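You operate a simulated robot arm through the tools that you are given. There is no shell and no other tool.

You are at the controls of a simulated two-armed robot. One attempt, no reset.

Task
Pick up the brown filter from the top of the drying table with one hand, pass it to the other hand and put it on the short bench.

The check looks at the end state, three seconds after you hand in, the way a careful person would. Anything else that was tipped, shoved, dropped, spilled or broken makes it a failure.

Robot
Two 7-joint arms with two-finger parallel grippers on one trunk, on a base that moves. Base frame: it is fixed to the floor where the robot stands at the start and does not move with it; the origin is under the middle of the robot, x ahead of it, y to its left, z up. Lengths are in mm, angles in degrees, forces in N, time in s.
The left shoulder is at the start at [20, 113, 1222], the right one opposite. With the tool pointing down near the work surface each hand reaches from about 180 to 600 mm from the robot's upright axis, wherever it stands, measured 20 degrees to its own side. Places, roughly: short bench [1900, -3600, 900]. Payload 1.57 kg a hand.
The TCP of each hand is the grasp point between the finger pads, 30 mm short of the fingertips. In the tool frame z runs along the fingers and y along their closing line. Largest opening 80 mm; finger width 17, thickness 12; the body of the gripper, 40 by 82 mm, starts 80 mm behind the TCP.
Orientation is that of the tool frame in the base frame, as [roll, pitch, yaw] about the fixed x, y, z axes, in that order (R = Rz(yaw) Ry(pitch) Rx(roll)). With the fingers straight down and closing along the base's y, the tool's x points along the base's -x, its y along +y and its z along -z.

Tools
- The arms move only by the tool jog_arm. It takes "left_deltas", "right_deltas" or both (then of equal length, played together; a hand with none holds still); each is one flat list of numbers, 7 for each row, row after row: the turn, a rotation vector about the tool's x, y, z in degrees, then the shift along the tool's x, y, z in m, then the gripper command, from -1 (fully open) to 1 (shut), values between in proportion. In form: [ax, ay, az, x, y, z, gripper, ax, ay, az, x, y, z, gripper, ...]. A call has 1 to 20 rows; each row is the pose to reach, as a shift and turn from the pose commanded when the call began, along the tool's axes at that moment. Rows are played at 5 a second. More than 50 mm and 8.6 degrees between two rows, or a gripper value outside its range, and nothing of the call is played. A pose out of reach is approached as far as the arm can. The call stops where the force on the tool passes 40 N (or 10 N more than at its start, if that is more) or the arm is blocked; 0.2 s more then pass. The fingers move at their own pace (about 45 mm/s each) and stop on an object; they squeeze with about 41 N. The grip force told is the motor's: it shows also when the fingers shut on nothing. Time passes only in rows, and 0.2 s behind the last, so rows that repeat a pose let the fingers close. The reply holds the time, the measured pose of the TCP, the force on the tool along the base axes, the opening and the grip force, in the units named above and with some noise, with the torque about the TCP (base axes, N m) and any sound that the robot's microphone picked up.
- Cameras (640 x 400 px; columns grow to the right, rows downward): "scene" is now at [100.5, -4.2, 1351.8]; the picture's right is [-0.03, -1.00, 0.00], its down [-0.53, 0.02, -0.85] and it looks along [0.85, -0.03, -0.53] (base axes); focal length 271 px, centre (320, 200). "left" rides on the left gripper at [72, 7, -122] in its tool frame; the picture's right is [-0.09, 1.00, 0.00], its down [-0.84, -0.08, -0.54] and it looks along [-0.54, -0.05, 0.84] (tool axes); focal length 238 px, centre (320, 200). "right" rides on the right gripper at [72, -7, -122] in its tool frame; the picture's right is [0.09, 1.00, 0.00], its down [-0.84, 0.08, -0.54] and it looks along [-0.54, 0.05, 0.84] (tool axes); focal length 238 px, centre (320, 200).
- get_image(camera): a new picture of that camera. No time passes.
- slide_trunk(by): moves the trunk up (or, below 0, down) by that many mm; the arms and the scene camera ride with it, the base frame stays. It gives what a move gives, with no picture.
- steer(legs): drives the robot by 1 to 6 legs, each [ahead, left, turn to the left] in mm, mm and degrees, along the robot's own axes; the way and the turn of a leg run together, so that a leg with both is an arc; at most 1500 mm and 180 degrees a leg. The arms and the cameras ride along, it lands a little off, and it stops where it bumps. It gives what a move gives.
- turn_head(pan, tilt): turns the head with the scene camera to pan (to the left, within 80 degrees either way) and tilt (down, from -29 to 69), counted from straight ahead of the robot. It gives what a move gives.
- pixel_to_xyz(camera, pixels): for up to 12 pixels [column, row] of the newest picture of that camera ("zoom" is the newest enlarged one), the place [x, y, z] in the base frame of the surface seen there, good to about 2 mm. No time passes.
- close_up(camera, box): a new picture of the part [left, top, right, bottom] of that camera's present view, enlarged. No time passes.
- finish_job(): hands the job in; it is judged then, once.

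Open the grippers and draw the arms clear of the work before you hand the job in, unless the task says otherwise.

The tools are called after ">>>" as name(argument=value, ...) on one line, values as JSON. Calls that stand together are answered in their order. jog_arm: Moves the arms, as the interface text tells. Its arguments: {"type":"object","properties":{"left_deltas":{"type":"array"},"right_deltas":{"type":"array"}},"required":[]} The other tools are called the same way: slide_trunk (by) moves the trunk up or down; steer (legs) drives the base; turn_head (pan, tilt) turns the head that bears the scene camera; get_image (camera) takes a picture; pixel_to_xyz (camera, pixels) gives the place of the surface under pixels of a picture; close_up (camera, box) takes an enlarged picture of a part of a camera's view; finish_job () hands the job in.

At the start:

```text
clock: 0.0
left_position: [353.4, 189.4, 1147.1]
left_orientation: [180.0, 0.1, -179.9]
left_contact_force: [-0.4, -0.6, -0.3]
left_wrist_torque: [0.02, 0.0, -0.03]
left_opening: 80.0
left_gripper_force: 0.1
right_position: [396.8, -205.2, 1150.9]
right_orientation: [-180.0, 0.0, 179.9]
right_contact_force: [0.4, 0.1, -0.4]
right_wrist_torque: [0.01, 0.0, 0.0]
right_opening: 79.7
right_gripper_force: 0.0
trunk travel left (down, up): [-275.0, 295.0]
robot x, y, heading: [-1.3, 0.2, 0.2]
head pan, tilt (commanded): [-1.9, 31.9]
```

scene: 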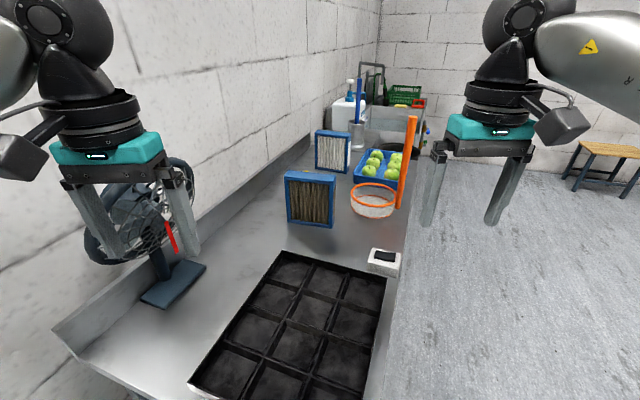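
right: 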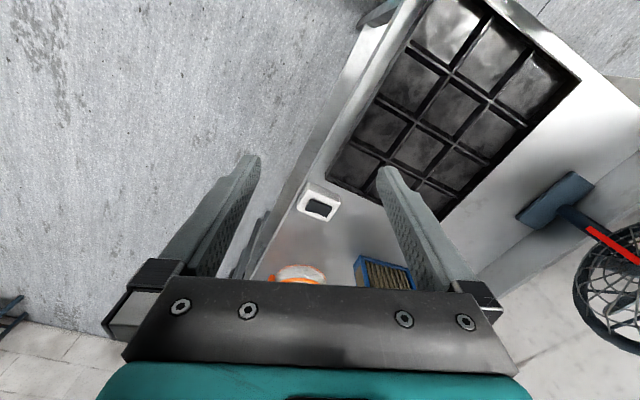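
left: 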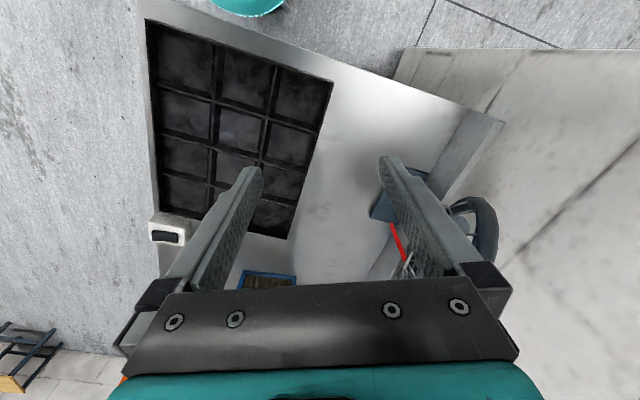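

The scene shows two blue-framed filters: one with brown pleats near (310,198) and one grey/white near (332,150). I take an enlarged picture to look at them closely.

>>> close_up(camera="scene", box=[240, 60, 460, 280])

>>> pixel_to_xyz(camera="scene", pixels=[[310, 200], [287, 174], [335, 178], [331, 226], [289, 220], [332, 155], [374, 200], [384, 258], [280, 255], [396, 262], [405, 200], [160, 280]])

```text
1.82 times, centred on (350, 170) of scene
```

zoom: 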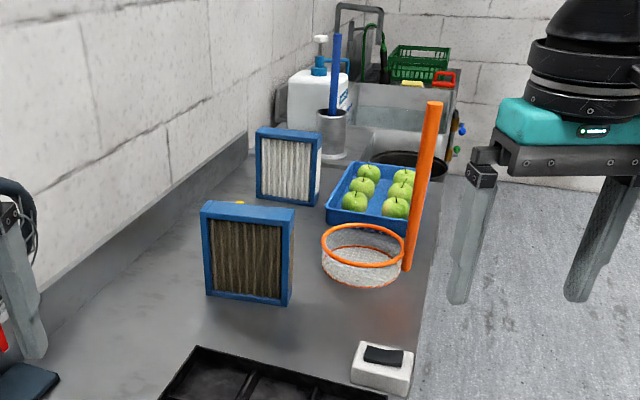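

```text
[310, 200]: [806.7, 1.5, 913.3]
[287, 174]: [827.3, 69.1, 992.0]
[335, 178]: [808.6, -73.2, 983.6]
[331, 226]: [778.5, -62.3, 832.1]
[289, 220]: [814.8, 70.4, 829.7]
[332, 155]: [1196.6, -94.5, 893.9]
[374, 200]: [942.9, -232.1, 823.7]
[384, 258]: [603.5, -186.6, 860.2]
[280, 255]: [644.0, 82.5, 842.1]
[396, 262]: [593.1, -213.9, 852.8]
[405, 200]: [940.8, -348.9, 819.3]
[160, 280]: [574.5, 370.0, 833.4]
```

The brown filter stands upright, about 145 mm wide along y and 160 mm tall, at x≈815. I measure its top edge, thickness and surroundings, and look at it from the enlarged view.

>>> pixel_to_xyz(camera="zoom", pixels=[[215, 202], [292, 209], [204, 212], [290, 222], [250, 205], [248, 216], [240, 203], [293, 260], [286, 302], [207, 294], [250, 330], [330, 280]])

>>> close_up(camera="scene", box=[270, 150, 370, 240])

```text
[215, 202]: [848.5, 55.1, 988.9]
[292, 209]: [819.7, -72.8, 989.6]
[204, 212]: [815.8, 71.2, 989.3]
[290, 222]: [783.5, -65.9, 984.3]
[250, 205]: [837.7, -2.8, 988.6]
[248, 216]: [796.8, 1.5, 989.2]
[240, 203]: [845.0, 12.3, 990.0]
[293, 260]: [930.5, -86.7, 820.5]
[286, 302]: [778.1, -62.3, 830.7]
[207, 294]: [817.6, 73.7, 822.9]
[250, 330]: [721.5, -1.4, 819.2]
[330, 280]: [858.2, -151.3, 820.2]
```

```text
4.44 times, centred on (320, 195) of scene
```

zoom: 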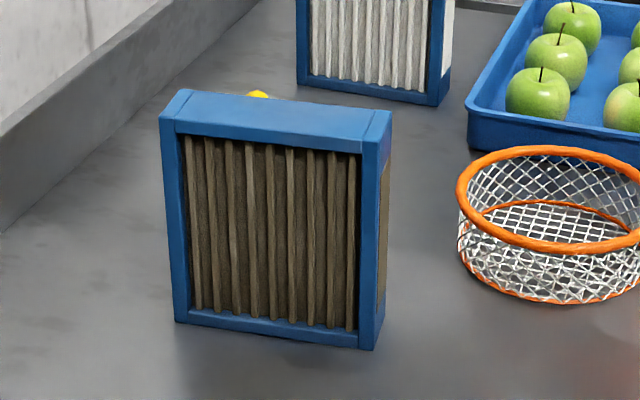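

I see a yellow thing behind the filter and the table running obliquely away. I measure more points for the filter's exact shape, then look around with the head.

>>> pixel_to_xyz(camera="zoom", pixels=[[170, 125], [368, 148], [190, 95], [385, 115], [182, 316], [365, 344], [258, 94], [262, 98], [120, 200], [60, 330], [430, 250], [165, 220]])

>>> turn_head(pan=-10, tilt=65)

>>> get_image(camera="scene")

```text
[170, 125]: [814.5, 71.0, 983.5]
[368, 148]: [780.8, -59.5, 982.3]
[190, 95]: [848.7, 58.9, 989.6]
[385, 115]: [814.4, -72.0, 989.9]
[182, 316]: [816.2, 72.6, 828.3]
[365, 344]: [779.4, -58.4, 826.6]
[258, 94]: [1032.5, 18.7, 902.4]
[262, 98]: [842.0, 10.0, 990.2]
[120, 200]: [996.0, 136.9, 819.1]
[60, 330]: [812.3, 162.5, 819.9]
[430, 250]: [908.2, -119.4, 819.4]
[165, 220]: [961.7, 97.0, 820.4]
```

```text
clock: 1.0
left_position: [353.7, 190.8, 1147.9]
left_orientation: [180.0, 0.0, 179.9]
left_contact_force: [-0.8, -0.3, 0.2]
left_wrist_torque: [0.0, 0.03, -0.01]
left_opening: 79.8
left_gripper_force: 0.2
right_position: [396.3, -203.8, 1151.0]
right_orientation: [180.0, 0.0, 179.9]
right_contact_force: [0.0, -0.6, -0.1]
right_wrist_torque: [-0.01, 0.01, -0.01]
right_opening: 80.0
right_gripper_force: 0.0
trunk travel left (down, up): [-275.0, 295.0]
robot x, y, heading: [1.8, 1.2, 0.1]
head pan, tilt (commanded): [-10.0, 65.0]
```

```text
taken
```

scene: 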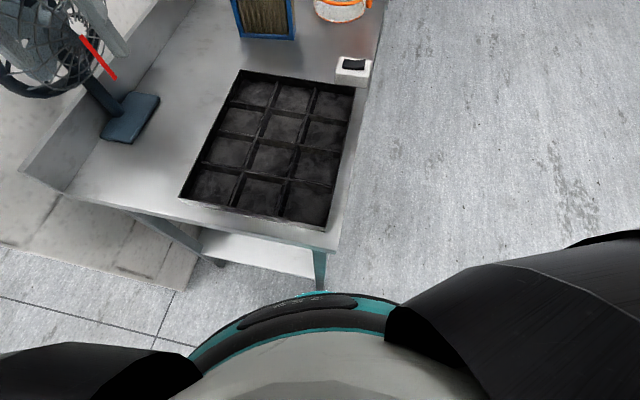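

Now the near end of the table is visible, with the tray and the white box (354,68). I measure the table's corners and edges.

>>> pixel_to_xyz(camera="scene", pixels=[[338, 240], [350, 170], [365, 100], [378, 30], [68, 192], [320, 285], [320, 262], [345, 72], [352, 62], [270, 265], [220, 263], [180, 195]])

>>> turn_head(pan=-62, tilt=20)

>>> get_image(camera="scene")

```text
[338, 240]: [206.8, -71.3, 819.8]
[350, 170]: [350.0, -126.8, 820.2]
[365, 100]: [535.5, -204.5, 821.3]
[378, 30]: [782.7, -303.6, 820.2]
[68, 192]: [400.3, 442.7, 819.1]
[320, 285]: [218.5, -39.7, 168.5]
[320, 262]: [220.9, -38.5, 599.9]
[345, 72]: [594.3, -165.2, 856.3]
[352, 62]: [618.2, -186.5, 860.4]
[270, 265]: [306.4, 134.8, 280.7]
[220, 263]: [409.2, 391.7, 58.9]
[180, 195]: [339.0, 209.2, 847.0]
```

```text
clock: 2.2
left_position: [354.1, 189.3, 1148.2]
left_orientation: [-180.0, 0.1, 179.9]
left_contact_force: [-1.0, -0.2, -0.6]
left_wrist_torque: [-0.01, 0.0, -0.02]
left_opening: 80.2
left_gripper_force: 0.0
right_position: [397.6, -204.8, 1151.8]
right_orientation: [179.9, 0.0, 179.9]
right_contact_force: [-0.4, 0.9, -0.4]
right_wrist_torque: [-0.04, 0.0, 0.03]
right_opening: 79.9
right_gripper_force: 0.1
trunk travel left (down, up): [-275.0, 295.0]
robot x, y, heading: [-0.9, -1.4, -0.2]
head pan, tilt (commanded): [-62.0, 20.0]
```

```text
taken
```

scene: 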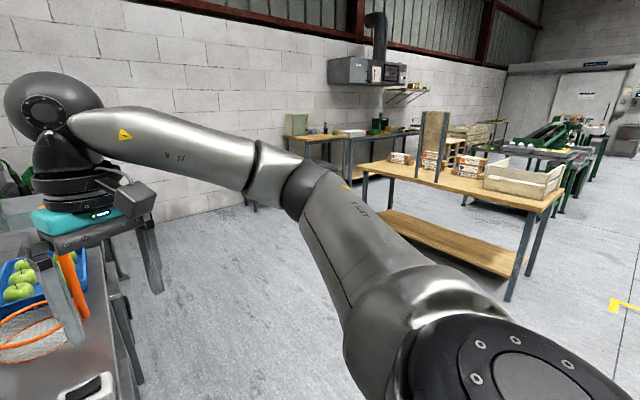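

The short bench should appear near (320,132) against the far wall. I enlarge that region and measure.

>>> close_up(camera="scene", box=[230, 70, 450, 220])

>>> pixel_to_xyz(camera="scene", pixels=[[320, 136], [290, 138], [350, 136], [400, 133], [300, 134], [340, 180], [365, 172], [550, 205], [508, 298], [450, 180], [252, 206], [615, 300]])

```text
2.67 times, centred on (340, 145) of scene
```

zoom: 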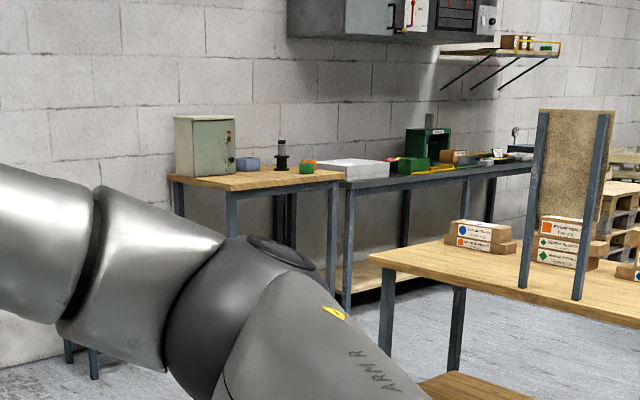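

```text
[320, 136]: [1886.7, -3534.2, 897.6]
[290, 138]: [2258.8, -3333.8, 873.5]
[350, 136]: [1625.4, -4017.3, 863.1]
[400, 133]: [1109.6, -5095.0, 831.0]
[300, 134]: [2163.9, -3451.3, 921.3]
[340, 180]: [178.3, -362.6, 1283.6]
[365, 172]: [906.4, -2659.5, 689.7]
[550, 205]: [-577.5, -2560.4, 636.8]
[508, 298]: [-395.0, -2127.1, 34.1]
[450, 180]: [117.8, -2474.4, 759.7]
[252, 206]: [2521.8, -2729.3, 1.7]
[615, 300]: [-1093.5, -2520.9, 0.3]
```

The short bench is the wooden-topped bench by the far wall (top z≈898). Before driving I check the near surroundings: the orange rod and basket and the rest of the table.

>>> turn_head(pan=-15, tilt=25)

>>> get_image(camera="scene")

```text
clock: 3.4
left_position: [352.9, 189.2, 1148.2]
left_orientation: [179.9, 0.0, 180.0]
left_contact_force: [-0.2, 0.3, -0.2]
left_wrist_torque: [0.01, 0.01, 0.01]
left_opening: 79.9
left_gripper_force: 0.1
right_position: [398.1, -204.8, 1151.4]
right_orientation: [-179.9, 0.1, 179.9]
right_contact_force: [-0.1, -0.1, 0.4]
right_wrist_torque: [0.01, 0.03, -0.05]
right_opening: 79.9
right_gripper_force: 0.1
trunk travel left (down, up): [-275.0, 295.0]
robot x, y, heading: [0.9, -3.4, -0.0]
head pan, tilt (commanded): [-15.0, 25.0]
```

```text
taken
```

scene: 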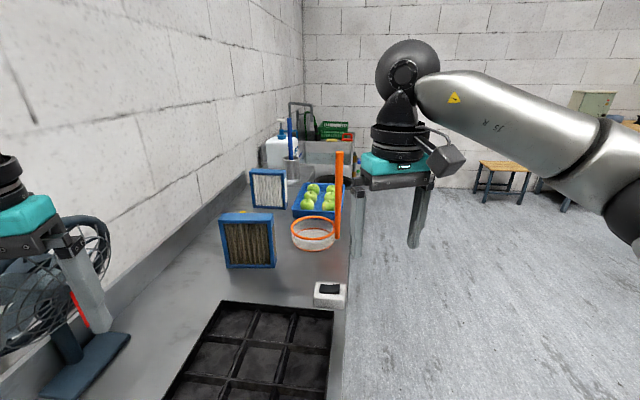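

I measure the orange rod (339,150–238), the basket and stool positions so the drive keeps clear.

>>> pixel_to_xyz(camera="scene", pixels=[[339, 153], [338, 195], [338, 235], [313, 222], [333, 235], [292, 235], [505, 165], [478, 193], [522, 205], [334, 288], [350, 235], [352, 210]])

>>> close_up(camera="scene", box=[200, 80, 420, 300])

```text
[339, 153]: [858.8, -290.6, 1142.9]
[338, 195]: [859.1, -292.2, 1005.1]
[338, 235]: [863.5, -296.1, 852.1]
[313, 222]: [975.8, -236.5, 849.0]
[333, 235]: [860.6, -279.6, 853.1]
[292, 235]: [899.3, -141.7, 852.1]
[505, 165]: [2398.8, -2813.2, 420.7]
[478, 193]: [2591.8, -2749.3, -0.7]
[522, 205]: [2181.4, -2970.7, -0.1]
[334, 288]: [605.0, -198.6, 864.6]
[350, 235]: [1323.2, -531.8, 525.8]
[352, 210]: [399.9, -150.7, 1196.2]
```

```text
1.82 times, centred on (310, 190) of scene
```

zoom: 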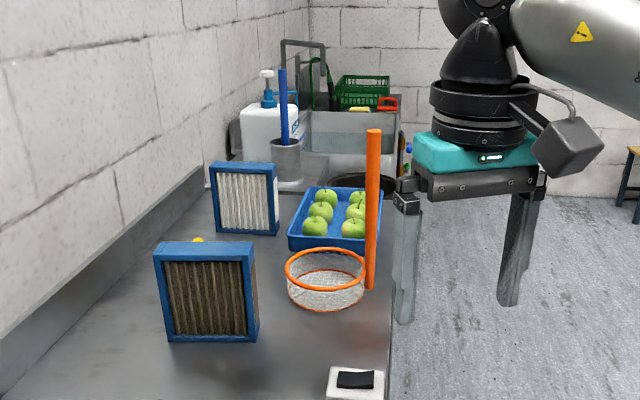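

The orange handle stands upright at about (862,-295), top z≈1150, so my right arm must stay above it. I raise the right hand by 160 mm and pull it back a bit before driving alongside the table.

>>> jog_arm(right_deltas=[0, 0, 0, 0, 0, -0.04, -1, 0, 0, 0, 0.02, 0, -0.08, -1, 0, 0, 0, 0.04, 0, -0.12, -1, 0, 0, 0, 0.06, 0, -0.16, -1, 0, 0, 0, 0.06, 0, -0.16, -1])

>>> turn_head(pan=-75, tilt=40)

>>> get_image(camera="scene")

```text
clock: 4.5
left_position: [354.4, 188.8, 1147.7]
left_orientation: [179.9, 0.0, -179.9]
left_contact_force: [0.2, 0.0, -0.8]
left_wrist_torque: [-0.06, 0.02, 0.02]
left_opening: 80.1
left_gripper_force: 0.0
right_position: [339.2, -203.7, 1311.6]
right_orientation: [179.9, -0.1, 180.0]
right_contact_force: [0.1, 0.5, -0.1]
right_wrist_torque: [-0.01, -0.01, 0.0]
right_opening: 80.2
right_gripper_force: 0.0
trunk travel left (down, up): [-275.0, 295.0]
robot x, y, heading: [2.2, -1.7, 0.1]
head pan, tilt (commanded): [-15.0, 25.0]
```

```text
clock: 5.8
left_position: [354.1, 189.8, 1149.6]
left_orientation: [179.9, 0.0, 180.0]
left_contact_force: [-0.2, 0.4, -0.3]
left_wrist_torque: [-0.01, -0.01, 0.01]
left_opening: 79.9
left_gripper_force: 0.1
right_position: [339.2, -203.7, 1312.4]
right_orientation: [-180.0, 0.0, 179.9]
right_contact_force: [0.1, 0.7, -0.2]
right_wrist_torque: [0.02, -0.01, -0.03]
right_opening: 80.1
right_gripper_force: 0.0
trunk travel left (down, up): [-275.0, 295.0]
robot x, y, heading: [-1.4, 3.3, -0.1]
head pan, tilt (commanded): [-75.0, 40.0]
```

```text
taken
```

scene: 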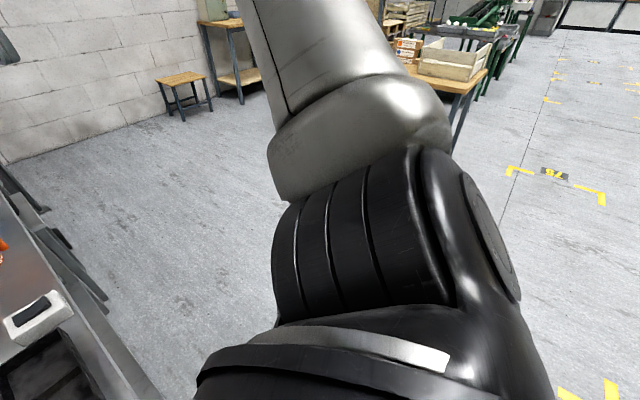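

The floor to the right is clear (the stool is far away near (2400,-2813)). I drive: slightly back and right, then along the table, staying well off it.

>>> steer(legs=[[-60, -200, 0], [0, -550, 0], [560, 0, 0], [0, 0, 70]])

>>> turn_head(pan=0, tilt=35)

>>> get_image(camera="scene")

```text
clock: 16.1
left_position: [433.4, -340.8, 1148.0]
left_orientation: [180.0, 0.0, -108.8]
left_contact_force: [0.2, -1.0, 0.9]
left_wrist_torque: [0.0, -0.04, 0.01]
left_opening: 80.0
left_gripper_force: 0.1
right_position: [800.9, -479.3, 1312.5]
right_orientation: [180.0, 0.0, -108.9]
right_contact_force: [0.1, -0.2, 0.2]
right_wrist_torque: [-0.04, 0.02, 0.0]
right_opening: 79.9
right_gripper_force: 0.0
trunk travel left (down, up): [-275.0, 295.0]
robot x, y, heading: [496.7, -731.8, 71.3]
head pan, tilt (commanded): [-75.0, 40.0]
```

```text
clock: 17.5
left_position: [433.8, -339.5, 1147.7]
left_orientation: [-180.0, 0.0, -108.8]
left_contact_force: [0.3, 0.0, -0.2]
left_wrist_torque: [0.01, 0.05, 0.02]
left_opening: 80.0
left_gripper_force: 0.0
right_position: [801.4, -479.0, 1312.6]
right_orientation: [-179.9, 0.0, -108.9]
right_contact_force: [-0.1, 0.5, 0.1]
right_wrist_torque: [0.0, -0.03, 0.01]
right_opening: 80.1
right_gripper_force: 0.0
trunk travel left (down, up): [-275.0, 295.0]
robot x, y, heading: [501.1, -736.0, 71.1]
head pan, tilt (commanded): [0.0, 35.0]
```

```text
taken
```

scene: 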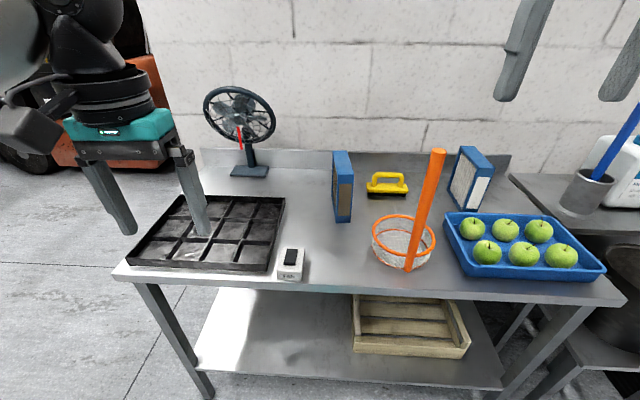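

The filter now appears edge-on at (342,185), with a yellow-handled float to its right at (387,185), and the rod at (425,210). I enlarge and measure the filter more exactly.

>>> close_up(camera="scene", box=[290, 130, 450, 280])

>>> pixel_to_xyz(camera="zoom", pixels=[[200, 95], [255, 95], [182, 200], [247, 197], [190, 355], [240, 353], [215, 350], [215, 205], [225, 150], [330, 170], [330, 250], [140, 355]])

```text
2.67 times, centred on (370, 205) of scene
```

zoom: 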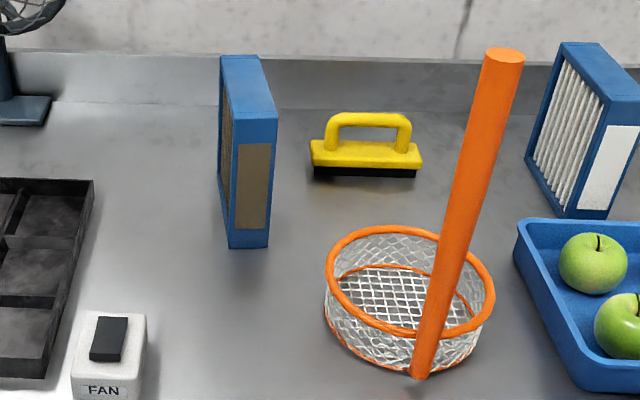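

```text
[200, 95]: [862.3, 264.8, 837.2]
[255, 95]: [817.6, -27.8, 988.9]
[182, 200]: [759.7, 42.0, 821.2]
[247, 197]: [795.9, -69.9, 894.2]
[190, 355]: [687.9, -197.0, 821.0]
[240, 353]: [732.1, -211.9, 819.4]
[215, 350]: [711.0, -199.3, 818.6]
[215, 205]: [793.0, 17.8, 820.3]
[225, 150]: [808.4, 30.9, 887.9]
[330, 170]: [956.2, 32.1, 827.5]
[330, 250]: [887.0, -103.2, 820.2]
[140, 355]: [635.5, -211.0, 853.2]
```

I now pick the filter's edge corners in this enlarged view.

>>> pixel_to_xyz(camera="zoom", pixels=[[238, 122], [274, 122], [231, 243], [266, 241], [250, 200], [224, 60], [255, 58], [256, 125], [240, 90], [268, 180], [238, 180], [250, 110]])

```text
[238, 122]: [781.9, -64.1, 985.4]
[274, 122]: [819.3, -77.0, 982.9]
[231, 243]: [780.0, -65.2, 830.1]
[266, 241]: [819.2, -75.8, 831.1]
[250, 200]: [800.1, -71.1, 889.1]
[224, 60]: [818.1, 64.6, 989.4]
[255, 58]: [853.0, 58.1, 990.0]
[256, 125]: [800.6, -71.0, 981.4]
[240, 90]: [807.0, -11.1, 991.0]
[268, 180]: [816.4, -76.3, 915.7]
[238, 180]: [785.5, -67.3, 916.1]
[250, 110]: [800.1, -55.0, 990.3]
```

Filter: thickness ≈41, width ≈142, height ≈170 mm, centre (818,-2), its width axis at about 75.5°. Before approaching I look down to see how far my own base sticks out.

>>> turn_head(pan=0, tilt=69)

>>> get_image(camera="scene")

>>> pixel_to_xyz(camera="scene", pixels=[[320, 310], [320, 330], [320, 300], [220, 340], [420, 340], [320, 200], [320, 100], [320, 250], [320, 360]])

```text
clock: 18.5
left_position: [434.5, -340.6, 1147.8]
left_orientation: [-179.9, 0.0, -108.8]
left_contact_force: [0.8, 0.4, -0.2]
left_wrist_torque: [-0.01, 0.01, -0.04]
left_opening: 79.9
left_gripper_force: 0.1
right_position: [800.7, -479.8, 1312.2]
right_orientation: [-179.9, 0.0, -108.8]
right_contact_force: [0.0, -0.4, -0.3]
right_wrist_torque: [-0.01, 0.01, 0.0]
right_opening: 80.2
right_gripper_force: 0.1
trunk travel left (down, up): [-275.0, 295.0]
robot x, y, heading: [500.8, -739.7, 71.1]
head pan, tilt (commanded): [0.0, 68.8]
```

```text
taken
```

scene: 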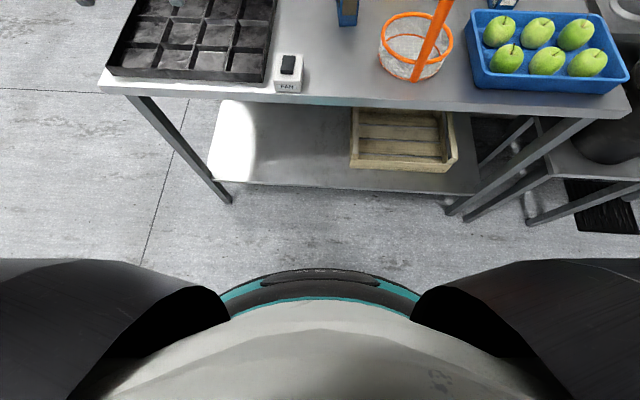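

```text
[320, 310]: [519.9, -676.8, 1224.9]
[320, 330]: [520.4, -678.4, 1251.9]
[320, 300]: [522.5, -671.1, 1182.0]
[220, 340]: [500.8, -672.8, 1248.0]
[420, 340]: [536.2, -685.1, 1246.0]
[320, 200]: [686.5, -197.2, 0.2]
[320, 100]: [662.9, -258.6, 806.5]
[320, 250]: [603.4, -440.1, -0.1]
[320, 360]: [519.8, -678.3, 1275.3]
```

The ring at (320,275) is my base; I measure how far it reaches, plus the lower shelf edge.

>>> pixel_to_xyz(camera="scene", pixels=[[320, 272], [320, 278], [320, 285], [320, 295], [250, 287], [390, 287], [320, 187], [340, 180], [445, 215], [225, 200]])

```text
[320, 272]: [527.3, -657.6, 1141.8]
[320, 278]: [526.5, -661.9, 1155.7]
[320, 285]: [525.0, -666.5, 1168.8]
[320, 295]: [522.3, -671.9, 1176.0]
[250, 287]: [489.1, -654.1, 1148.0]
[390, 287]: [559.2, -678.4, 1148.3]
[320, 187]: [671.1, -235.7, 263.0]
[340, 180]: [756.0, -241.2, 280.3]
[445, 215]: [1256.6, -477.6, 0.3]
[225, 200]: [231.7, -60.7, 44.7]
```

My torso's front is about 90 mm ahead and the base stays within about 220 mm, so I can stop with the table edge 240 mm ahead. I align to the filter's width axis, shift right 143 and go ahead 250.

>>> steer(legs=[[0, 0, 4.4], [0, -143, 0], [150, 0, 0]])

>>> turn_head(pan=0, tilt=40)

>>> get_image(camera="scene")

```text
clock: 21.3
left_position: [580.9, -237.4, 1147.9]
left_orientation: [179.9, 0.0, -104.4]
left_contact_force: [0.6, -0.1, -0.3]
left_wrist_torque: [-0.01, -0.01, 0.03]
left_opening: 80.1
left_gripper_force: 0.0
right_position: [956.9, -349.1, 1311.1]
right_orientation: [-180.0, -0.1, -104.5]
right_contact_force: [0.2, -0.3, -0.9]
right_wrist_torque: [-0.02, 0.02, -0.04]
right_opening: 79.7
right_gripper_force: 0.1
trunk travel left (down, up): [-275.0, 295.0]
robot x, y, heading: [677.4, -627.5, 75.5]
head pan, tilt (commanded): [0.0, 68.8]
```

```text
clock: 22.2
left_position: [579.7, -237.5, 1148.9]
left_orientation: [-180.0, 0.0, -104.4]
left_contact_force: [0.4, 0.4, 0.6]
left_wrist_torque: [-0.02, -0.02, 0.02]
left_opening: 79.9
left_gripper_force: 0.1
right_position: [957.2, -348.9, 1312.0]
right_orientation: [179.9, -0.1, -104.5]
right_contact_force: [-0.1, -0.2, -0.1]
right_wrist_torque: [-0.03, 0.03, 0.01]
right_opening: 79.8
right_gripper_force: 0.0
trunk travel left (down, up): [-275.0, 295.0]
robot x, y, heading: [677.4, -628.1, 75.4]
head pan, tilt (commanded): [0.0, 40.0]
```

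```text
taken
```

scene: 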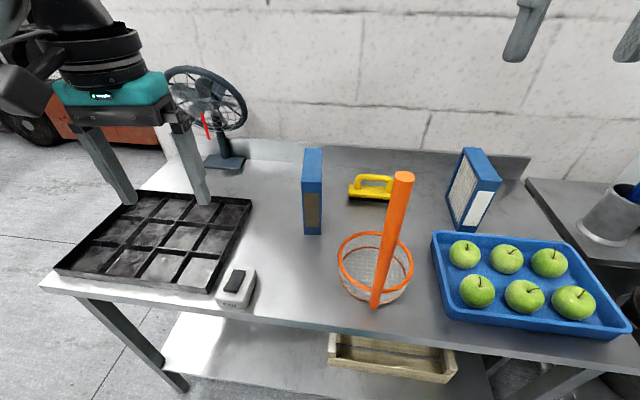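

The filter is 641 mm ahead and 21 mm left of me, well aligned; the rod stays 95 mm to the right. I go ahead the last 100 mm.

>>> steer(legs=[[100, 0, 0]])

>>> get_image(camera="scene")

```text
clock: 23.4
left_position: [604.3, -141.0, 1148.4]
left_orientation: [-180.0, 0.0, -104.4]
left_contact_force: [0.0, 0.3, 0.1]
left_wrist_torque: [-0.06, 0.02, 0.02]
left_opening: 80.1
left_gripper_force: 0.1
right_position: [982.5, -252.6, 1310.9]
right_orientation: [-180.0, -0.1, -104.5]
right_contact_force: [-0.2, 0.7, -0.8]
right_wrist_torque: [-0.06, 0.01, -0.02]
right_opening: 79.9
right_gripper_force: 0.1
trunk travel left (down, up): [-275.0, 295.0]
robot x, y, heading: [698.4, -530.5, 75.7]
head pan, tilt (commanded): [0.0, 40.0]
```

```text
taken
```

scene: 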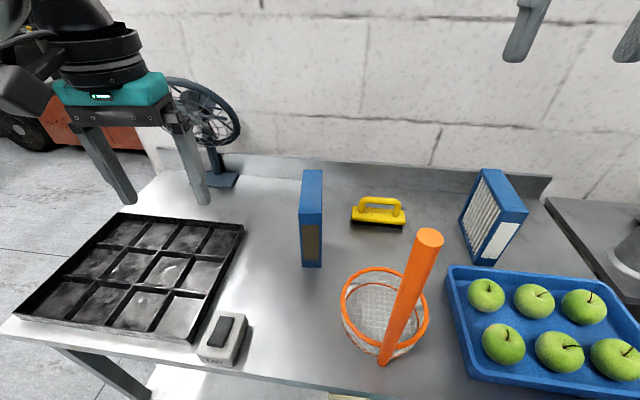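

The position is good, with no bump. I re-measure the filter from here in an enlarged view.

>>> close_up(camera="scene", box=[260, 155, 380, 280])

>>> pixel_to_xyz(camera="scene", pixels=[[302, 213], [320, 213], [304, 260], [319, 260], [311, 230], [305, 174], [320, 174], [311, 190], [427, 236], [311, 205]])

```text
3.20 times, centred on (320, 218) of scene
```

zoom: 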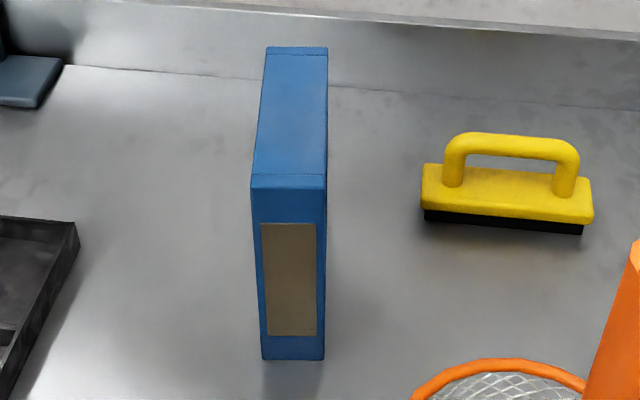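

```text
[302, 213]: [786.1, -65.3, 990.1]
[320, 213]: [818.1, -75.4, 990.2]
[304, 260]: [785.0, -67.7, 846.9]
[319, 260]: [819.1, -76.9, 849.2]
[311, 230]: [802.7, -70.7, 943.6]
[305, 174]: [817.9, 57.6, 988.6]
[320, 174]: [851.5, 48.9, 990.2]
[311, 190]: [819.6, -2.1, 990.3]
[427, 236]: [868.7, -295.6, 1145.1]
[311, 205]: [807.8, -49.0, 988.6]
```

Near edge mid is (802,-71), top z=990, aligned within 1° to my heading. I tilt the left hand 60° so its fingers point forward-down and move it over to the filter's plane, staying high.

>>> jog_arm(left_deltas=[0, -7.5, 0, 0, -0.0218, 0.01, -1, 0, -15, 0, 0, -0.0436, 0.02, -1, 0, -22.5, 0, 0, -0.0654, 0.03, -1, 0, -30, 0, 0, -0.0872, 0.04, -1, 0, -37.5, 0, 0, -0.109, 0.05, -1, 0, -45, 0, 0, -0.1308, 0.06, -1, 0, -52.5, 0, 0, -0.1526, 0.07, -1, 0, -60, 0, 0, -0.1741, 0.08, -1, 0, -60, 0, 0, -0.1741, 0.08, -1])

>>> get_image(camera="scene")

>>> get_image(camera="left")

```text
clock: 25.4
left_position: [774.3, -185.2, 1067.5]
left_orientation: [-179.7, 60.1, -104.2]
left_contact_force: [-0.7, 0.1, -0.4]
left_wrist_torque: [-0.02, -0.01, -0.01]
left_opening: 80.0
left_gripper_force: 0.0
left hand out of reach, approached as far as the arm can: row 6, 7
right_position: [981.2, -251.6, 1312.3]
right_orientation: [-180.0, 0.1, -104.5]
right_contact_force: [-0.9, -0.2, 1.3]
right_wrist_torque: [0.0, -0.02, 0.02]
right_opening: 80.0
right_gripper_force: 0.1
trunk travel left (down, up): [-275.0, 295.0]
robot x, y, heading: [702.3, -528.2, 75.7]
head pan, tilt (commanded): [0.0, 40.0]
```

```text
taken
```

scene: 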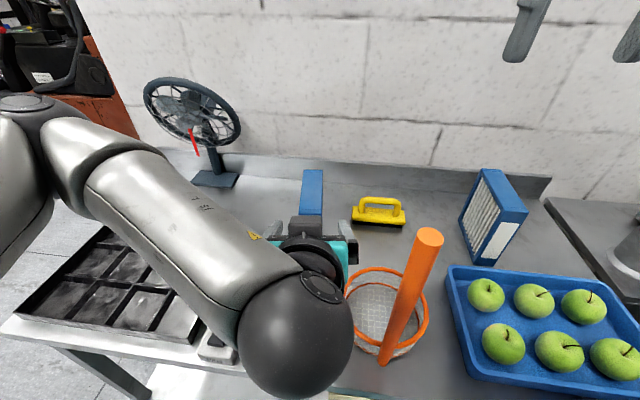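

```text
taken
```

left: 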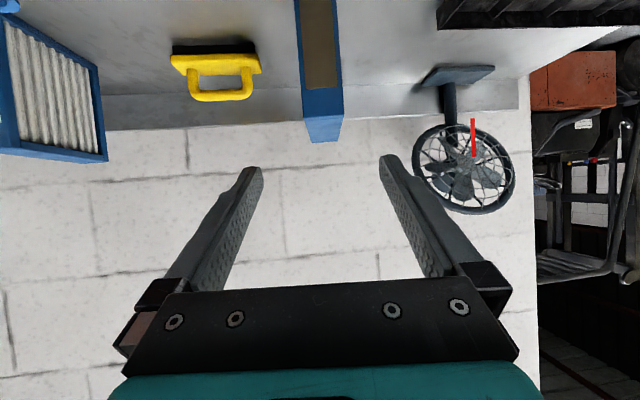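

The hand reached its tilted pose above. A dark wrist joint at (297,340) is near the rod at (400,310), so I measure both.

>>> pixel_to_xyz(camera="scene", pixels=[[297, 340], [350, 340], [345, 370], [345, 315], [427, 236], [410, 290], [385, 355], [355, 250], [340, 260], [320, 290], [300, 390]])

>>> get_image(camera="right")

```text
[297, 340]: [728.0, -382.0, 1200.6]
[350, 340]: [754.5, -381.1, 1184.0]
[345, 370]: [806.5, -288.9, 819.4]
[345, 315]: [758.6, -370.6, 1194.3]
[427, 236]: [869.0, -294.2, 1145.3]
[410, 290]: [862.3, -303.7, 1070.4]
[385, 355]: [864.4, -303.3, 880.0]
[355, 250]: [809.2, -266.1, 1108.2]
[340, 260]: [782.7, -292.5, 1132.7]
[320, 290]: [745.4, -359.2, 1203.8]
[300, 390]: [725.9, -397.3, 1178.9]
```

```text
taken
```

right: 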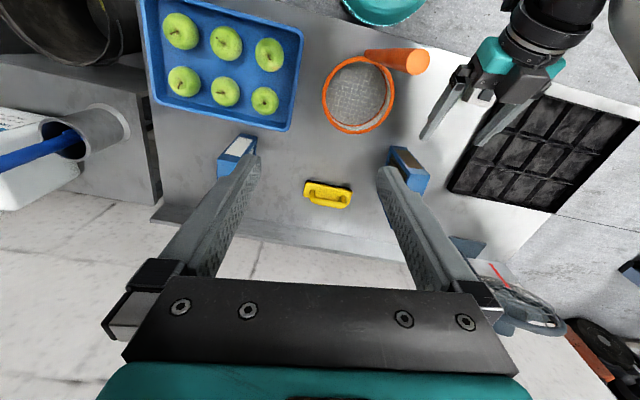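

Rod-to-wrist clearance is about 130 mm now and will be about 48 mm at the grasp, which is acceptable. I move the left hand down to the pre-grasp point 90 mm short of the grasp along the finger axis.

>>> jog_arm(left_deltas=[0, 0, 0, 0.012, 0.0005, 0.028, -1, 0, 0, 0, 0.024, 0.001, 0.056, -1, 0, 0, 0, 0.0354, 0.0016, 0.0837, -1, 0, 0, 0, 0.0354, 0.0016, 0.0837, -1])

>>> get_image(camera="left")

>>> get_image(camera="right")

>>> get_image(camera="scene")

```text
clock: 26.4
left_position: [785.0, -131.3, 994.6]
left_orientation: [-180.0, 60.1, -104.4]
left_contact_force: [0.8, -0.5, 0.9]
left_wrist_torque: [0.0, 0.0, 0.01]
left_opening: 79.7
left_gripper_force: 0.1
right_position: [981.1, -252.1, 1311.4]
right_orientation: [-179.9, 0.0, -104.5]
right_contact_force: [0.2, 0.1, -0.5]
right_wrist_torque: [0.01, -0.01, -0.01]
right_opening: 80.0
right_gripper_force: 0.2
trunk travel left (down, up): [-275.0, 295.0]
robot x, y, heading: [703.3, -531.2, 75.6]
head pan, tilt (commanded): [0.0, 40.0]
```

```text
taken
```

left: 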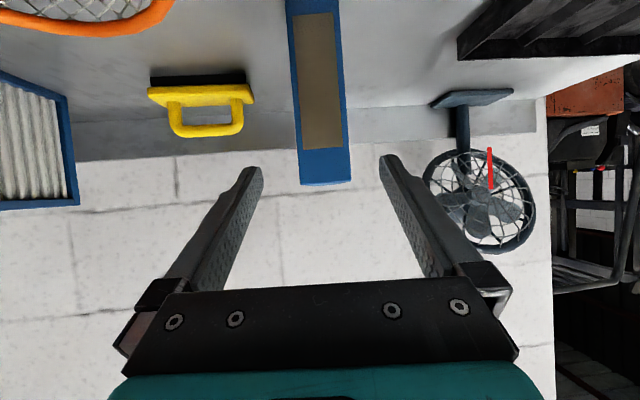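

```text
taken
```

right: 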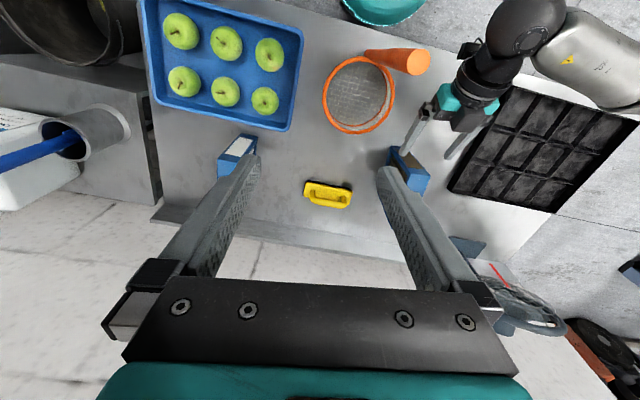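

```text
taken
```

scene: 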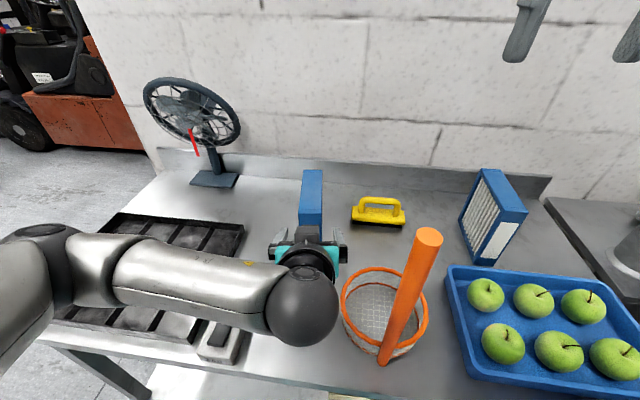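

Filter is centred between the fingers in the left view (edge at columns 298–350, fingers mid at 321). I check the forearm's height over tray and box before going further down.

>>> pixel_to_xyz(camera="scene", pixels=[[200, 285], [100, 265], [40, 240], [20, 300], [300, 300], [300, 340], [150, 300]])

>>> pixel_to_xyz(camera="left", pixels=[[325, 183], [303, 175], [347, 175], [320, 100], [300, 182], [350, 181], [320, 170]])

```text
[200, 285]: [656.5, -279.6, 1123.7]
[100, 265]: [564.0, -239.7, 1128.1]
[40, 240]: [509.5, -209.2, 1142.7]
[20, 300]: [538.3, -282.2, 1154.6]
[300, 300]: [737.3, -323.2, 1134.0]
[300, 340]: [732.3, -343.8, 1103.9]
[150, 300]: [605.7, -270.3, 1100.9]
```

```text
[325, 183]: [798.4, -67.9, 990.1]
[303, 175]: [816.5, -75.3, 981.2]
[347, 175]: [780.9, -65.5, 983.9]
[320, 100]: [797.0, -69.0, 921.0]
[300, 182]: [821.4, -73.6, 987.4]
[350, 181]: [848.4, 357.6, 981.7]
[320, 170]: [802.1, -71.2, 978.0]
```

Clear above the tray, and the tool axis passes through the middle of the near edge. I advance 90 mm along the fingers, keeping them open.

>>> jog_arm(left_deltas=[0, 0, 0, 0, 0, 0.02, -1, 0, 0, 0, 0, 0, 0.04, -1, 0, 0, 0, 0, 0, 0.06, -1, 0, 0, 0, 0, 0, 0.075, -1, 0, 0, 0, 0, 0, 0.09, -1, 0, 0, 0, 0, 0, 0.09, -1])

>>> get_image(camera="left")

>>> close_up(camera="scene", box=[220, 150, 440, 380])

>>> close_up(camera="right", box=[300, 20, 560, 240])

```text
clock: 27.8
left_position: [806.2, -55.0, 950.6]
left_orientation: [180.0, 60.0, -104.5]
left_contact_force: [-0.8, -0.6, 0.3]
left_wrist_torque: [-0.03, 0.02, 0.02]
left_opening: 80.2
left_gripper_force: 0.1
right_position: [982.6, -252.6, 1312.0]
right_orientation: [180.0, -0.1, -104.5]
right_contact_force: [-0.4, -0.4, -0.1]
right_wrist_torque: [-0.03, 0.02, -0.02]
right_opening: 79.8
right_gripper_force: 0.1
trunk travel left (down, up): [-275.0, 295.0]
robot x, y, heading: [699.4, -530.0, 75.6]
head pan, tilt (commanded): [0.0, 40.0]
```

```text
taken
```

left: 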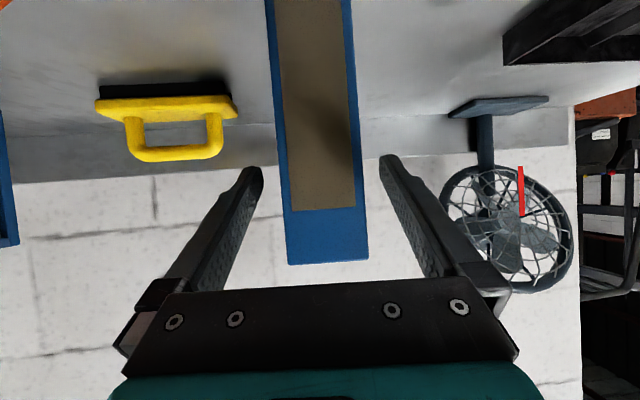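

```text
1.74 times, centred on (330, 265) of scene
```

zoom: 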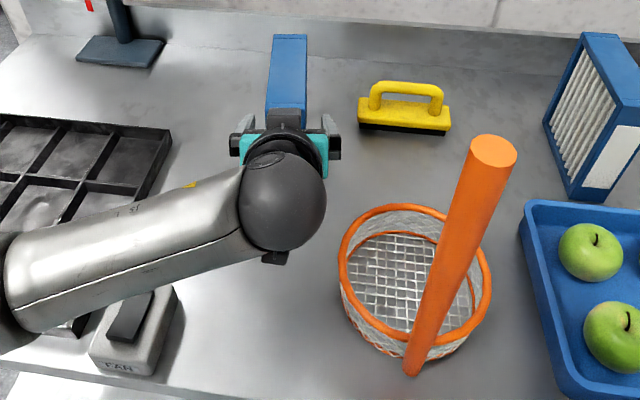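

```text
1.82 times, centred on (430, 130) of right
```

zoom: 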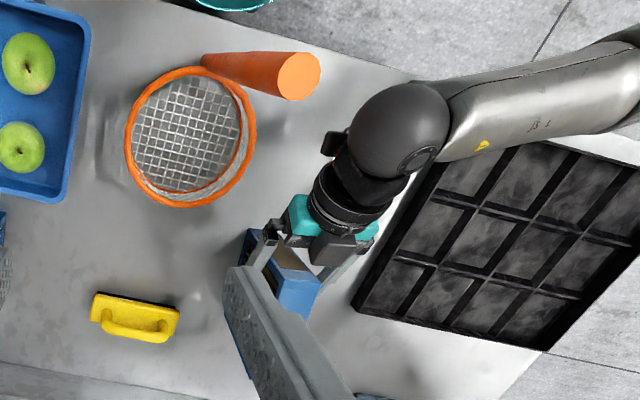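

The fingers straddle the filter's near edge (columns 283–362 between fingers 262–380) and forces are nil. I close the left gripper.

>>> jog_arm(left_deltas=[0, 0, 0, 0, 0, 0, 0, 0, 0, 0, 0, 0, 0, 0.5, 0, 0, 0, 0, 0, 0, 1, 0, 0, 0, 0, 0, 0, 1, 0, 0, 0, 0, 0, 0, 1, 0, 0, 0, 0, 0, 0, 1, 0, 0, 0, 0, 0, 0, 1])

>>> get_image(camera="left")

```text
clock: 29.4
left_position: [804.3, -56.1, 950.9]
left_orientation: [-179.9, 60.0, -104.3]
left_contact_force: [0.8, -0.7, 0.2]
left_wrist_torque: [-0.03, -0.01, -0.01]
left_opening: 44.6
left_gripper_force: 41.2
right_position: [982.7, -254.4, 1312.0]
right_orientation: [179.9, 0.0, -104.4]
right_contact_force: [-0.2, -0.5, -0.8]
right_wrist_torque: [0.01, -0.02, 0.01]
right_opening: 80.1
right_gripper_force: 0.0
trunk travel left (down, up): [-275.0, 295.0]
robot x, y, heading: [701.8, -532.1, 75.2]
head pan, tilt (commanded): [0.0, 40.0]
```

```text
taken
```

left: 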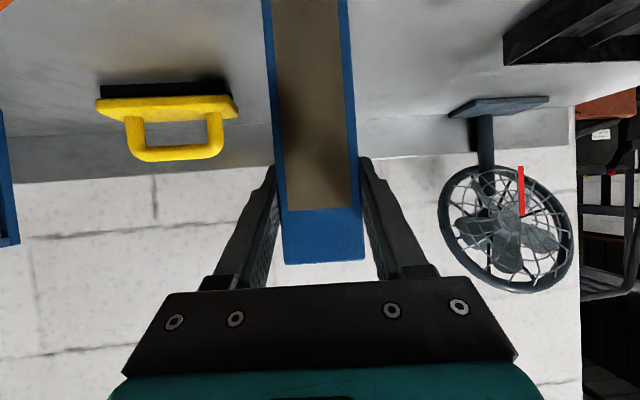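

Grip is on (opening 44.6, 41 N). I lift 30 mm straight up slowly and check whether the filter turns in the grip.

>>> jog_arm(left_deltas=[0, 0, 0, -0.0043, 0, -0.0025, 1, 0, 0, 0, -0.0087, 0, -0.005, 1, 0, 0, 0, -0.0173, 0, -0.01, 1, 0, 0, 0, -0.026, 0, -0.015, 1, 0, 0, 0, -0.026, 0, -0.015, 1, 0, 0, 0, -0.026, 0, -0.015, 1])

>>> get_image(camera="left")

>>> get_image(camera="scene")

```text
clock: 30.8
left_position: [805.7, -57.9, 980.6]
left_orientation: [-180.0, 60.0, -104.4]
left_contact_force: [0.4, 0.4, -1.1]
left_wrist_torque: [-0.1, 0.03, 0.02]
left_opening: 44.7
left_gripper_force: 40.8
right_position: [981.6, -252.7, 1313.0]
right_orientation: [180.0, 0.0, -104.5]
right_contact_force: [-0.6, 0.5, -0.6]
right_wrist_torque: [0.0, 0.0, 0.04]
right_opening: 80.0
right_gripper_force: 0.2
trunk travel left (down, up): [-275.0, 295.0]
robot x, y, heading: [697.5, -532.2, 75.8]
head pan, tilt (commanded): [0.0, 40.0]
```

```text
taken
```

left: 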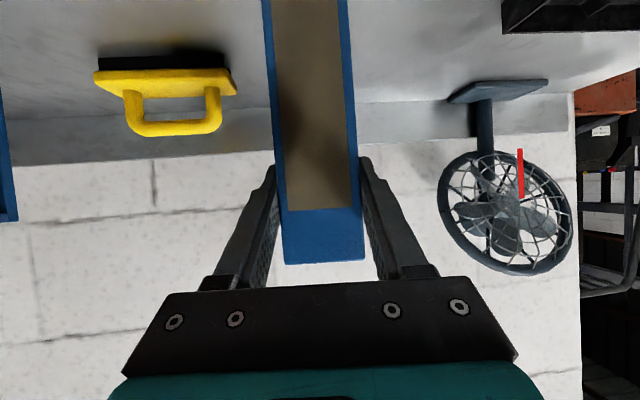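

```text
taken
```

scene: 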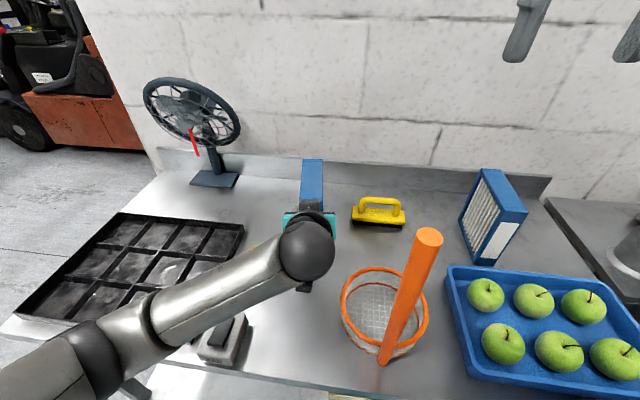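

Lifted without rotation; the weight is only about 1.5 N. The elbow moved lower in the picture (100,350), so I check its height before continuing.

>>> pixel_to_xyz(camera="scene", pixels=[[200, 290], [130, 325], [90, 350], [40, 380], [220, 300], [120, 375], [305, 250]])

```text
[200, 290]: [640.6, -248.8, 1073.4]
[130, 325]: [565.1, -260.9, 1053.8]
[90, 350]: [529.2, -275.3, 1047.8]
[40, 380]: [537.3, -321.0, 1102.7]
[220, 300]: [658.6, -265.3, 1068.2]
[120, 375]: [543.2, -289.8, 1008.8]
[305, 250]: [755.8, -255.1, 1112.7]
```

Elbow bottom is about 960, clear of tray and table. I raise everything with the trunk by 200 mm, which leaves the joints unchanged.

>>> slide_trunk(by=200)

>>> get_image(camera="scene")

```text
clock: 33.0
left_position: [805.5, -56.0, 1180.1]
left_orientation: [-180.0, 60.0, -104.4]
left_contact_force: [-0.5, 0.8, -1.7]
left_wrist_torque: [-0.11, 0.05, -0.04]
left_opening: 44.6
left_gripper_force: 41.0
right_position: [982.4, -253.3, 1512.6]
right_orientation: [180.0, 0.0, -104.5]
right_contact_force: [0.1, -1.2, -0.6]
right_wrist_torque: [0.0, 0.02, -0.02]
right_opening: 80.1
right_gripper_force: 0.2
trunk travel left (down, up): [-475.0, 95.0]
robot x, y, heading: [701.3, -529.1, 75.5]
head pan, tilt (commanded): [0.0, 40.0]
```

```text
taken
```

scene: 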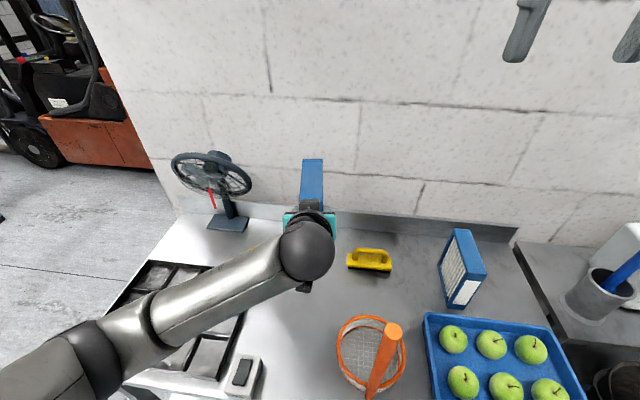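

The filter hangs clear (bottom ≈1050). I back straight away from the table by 600 mm, keeping the filter's 80 mm sideways clearance to the rod.

>>> steer(legs=[[-600, 0, 0]])

>>> get_image(camera="scene")

>>> get_image(camera="right")

```text
clock: 36.4
left_position: [657.4, -642.0, 1180.3]
left_orientation: [-179.8, 60.0, -104.9]
left_contact_force: [0.4, -0.4, -1.3]
left_wrist_torque: [-0.09, 0.05, 0.0]
left_opening: 44.7
left_gripper_force: 40.5
right_position: [831.6, -839.8, 1511.9]
right_orientation: [180.0, 0.0, -105.1]
right_contact_force: [0.1, -0.1, -0.1]
right_wrist_torque: [0.05, 0.0, 0.01]
right_opening: 79.9
right_gripper_force: 0.2
trunk travel left (down, up): [-475.0, 95.0]
robot x, y, heading: [548.2, -1117.3, 74.8]
head pan, tilt (commanded): [0.0, 40.0]
```

```text
taken
```

scene: 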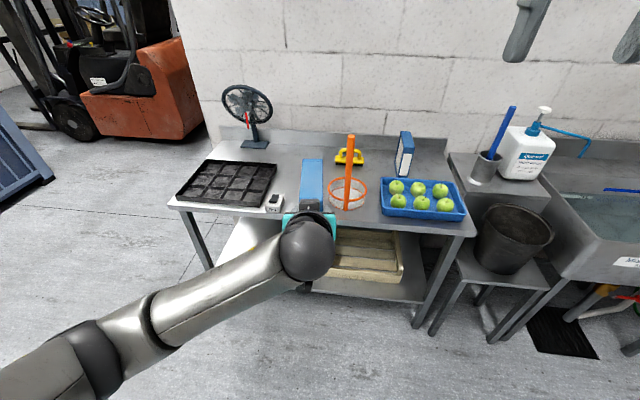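

```text
taken
```

right: 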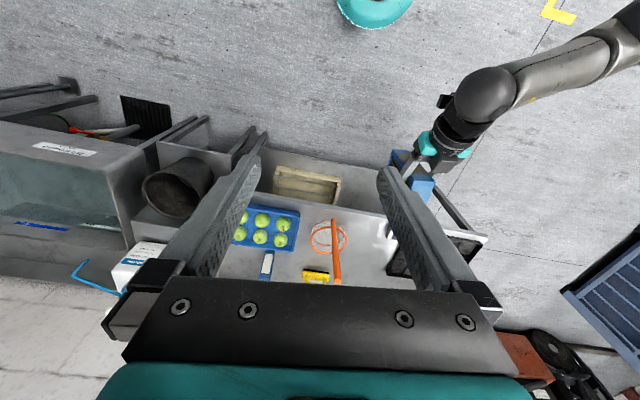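

All still in place on the table. Now for the handover I bring the left hand back 50 mm and 30 mm to the right, so the filter sits in front of my midline.

>>> jog_arm(left_deltas=[0, 0, 0, 0.005, -0.006, -0.0087, 1, 0, 0, 0, 0.01, -0.012, -0.0173, 1, 0, 0, 0, 0.015, -0.018, -0.026, 1, 0, 0, 0, 0.02, -0.024, -0.0346, 1, 0, 0, 0, 0.025, -0.03, -0.0433, 1, 0, 0, 0, 0.025, -0.03, -0.0433, 1], right_deltas=[0, 0, 0, 0, 0.01, 0, -1, 0, 0, 0, -0.02, 0.02, 0.02, -1, 0, 0, 0, -0.04, 0.03, 0.04, -1, 0, 0, 0, -0.06, 0.04, 0.06, -1, 0, 0, 0, -0.08, 0.05, 0.08, -1, 0, 0, 0, -0.1, 0.06, 0.1, -1])

>>> get_image(camera="scene")

>>> get_image(camera="right")

```text
clock: 37.8
left_position: [673.3, -697.1, 1179.6]
left_orientation: [180.0, 60.0, -104.8]
left_contact_force: [-0.3, 0.3, -0.7]
left_wrist_torque: [-0.08, 0.04, 0.03]
left_opening: 44.7
left_gripper_force: 41.7
right_position: [799.9, -728.2, 1410.5]
right_orientation: [-180.0, -0.1, -105.1]
right_contact_force: [0.1, 0.5, -0.2]
right_wrist_torque: [0.0, 0.01, 0.02]
right_opening: 80.2
right_gripper_force: 0.0
trunk travel left (down, up): [-475.0, 95.0]
robot x, y, heading: [548.9, -1115.0, 75.0]
head pan, tilt (commanded): [0.0, 40.0]
```

```text
taken
```

scene: 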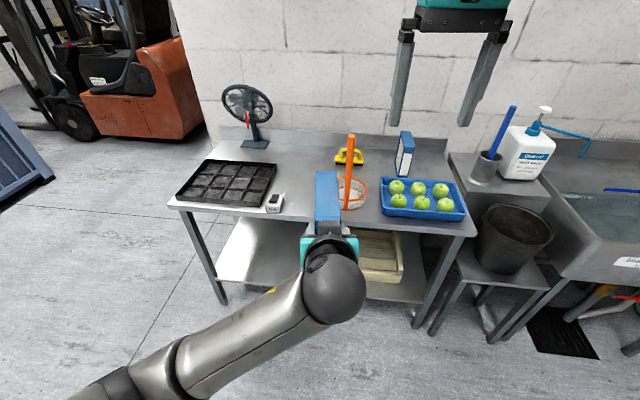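

```text
taken
```

right: 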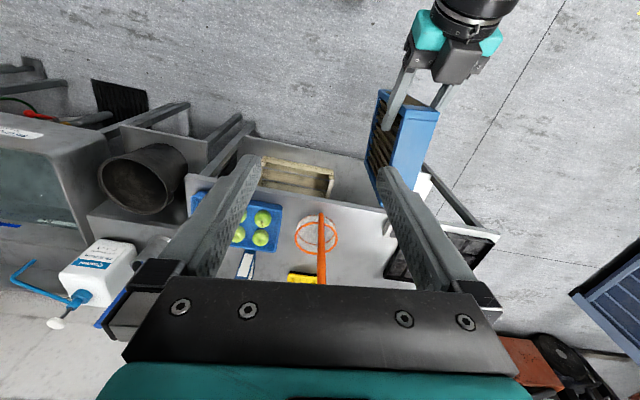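

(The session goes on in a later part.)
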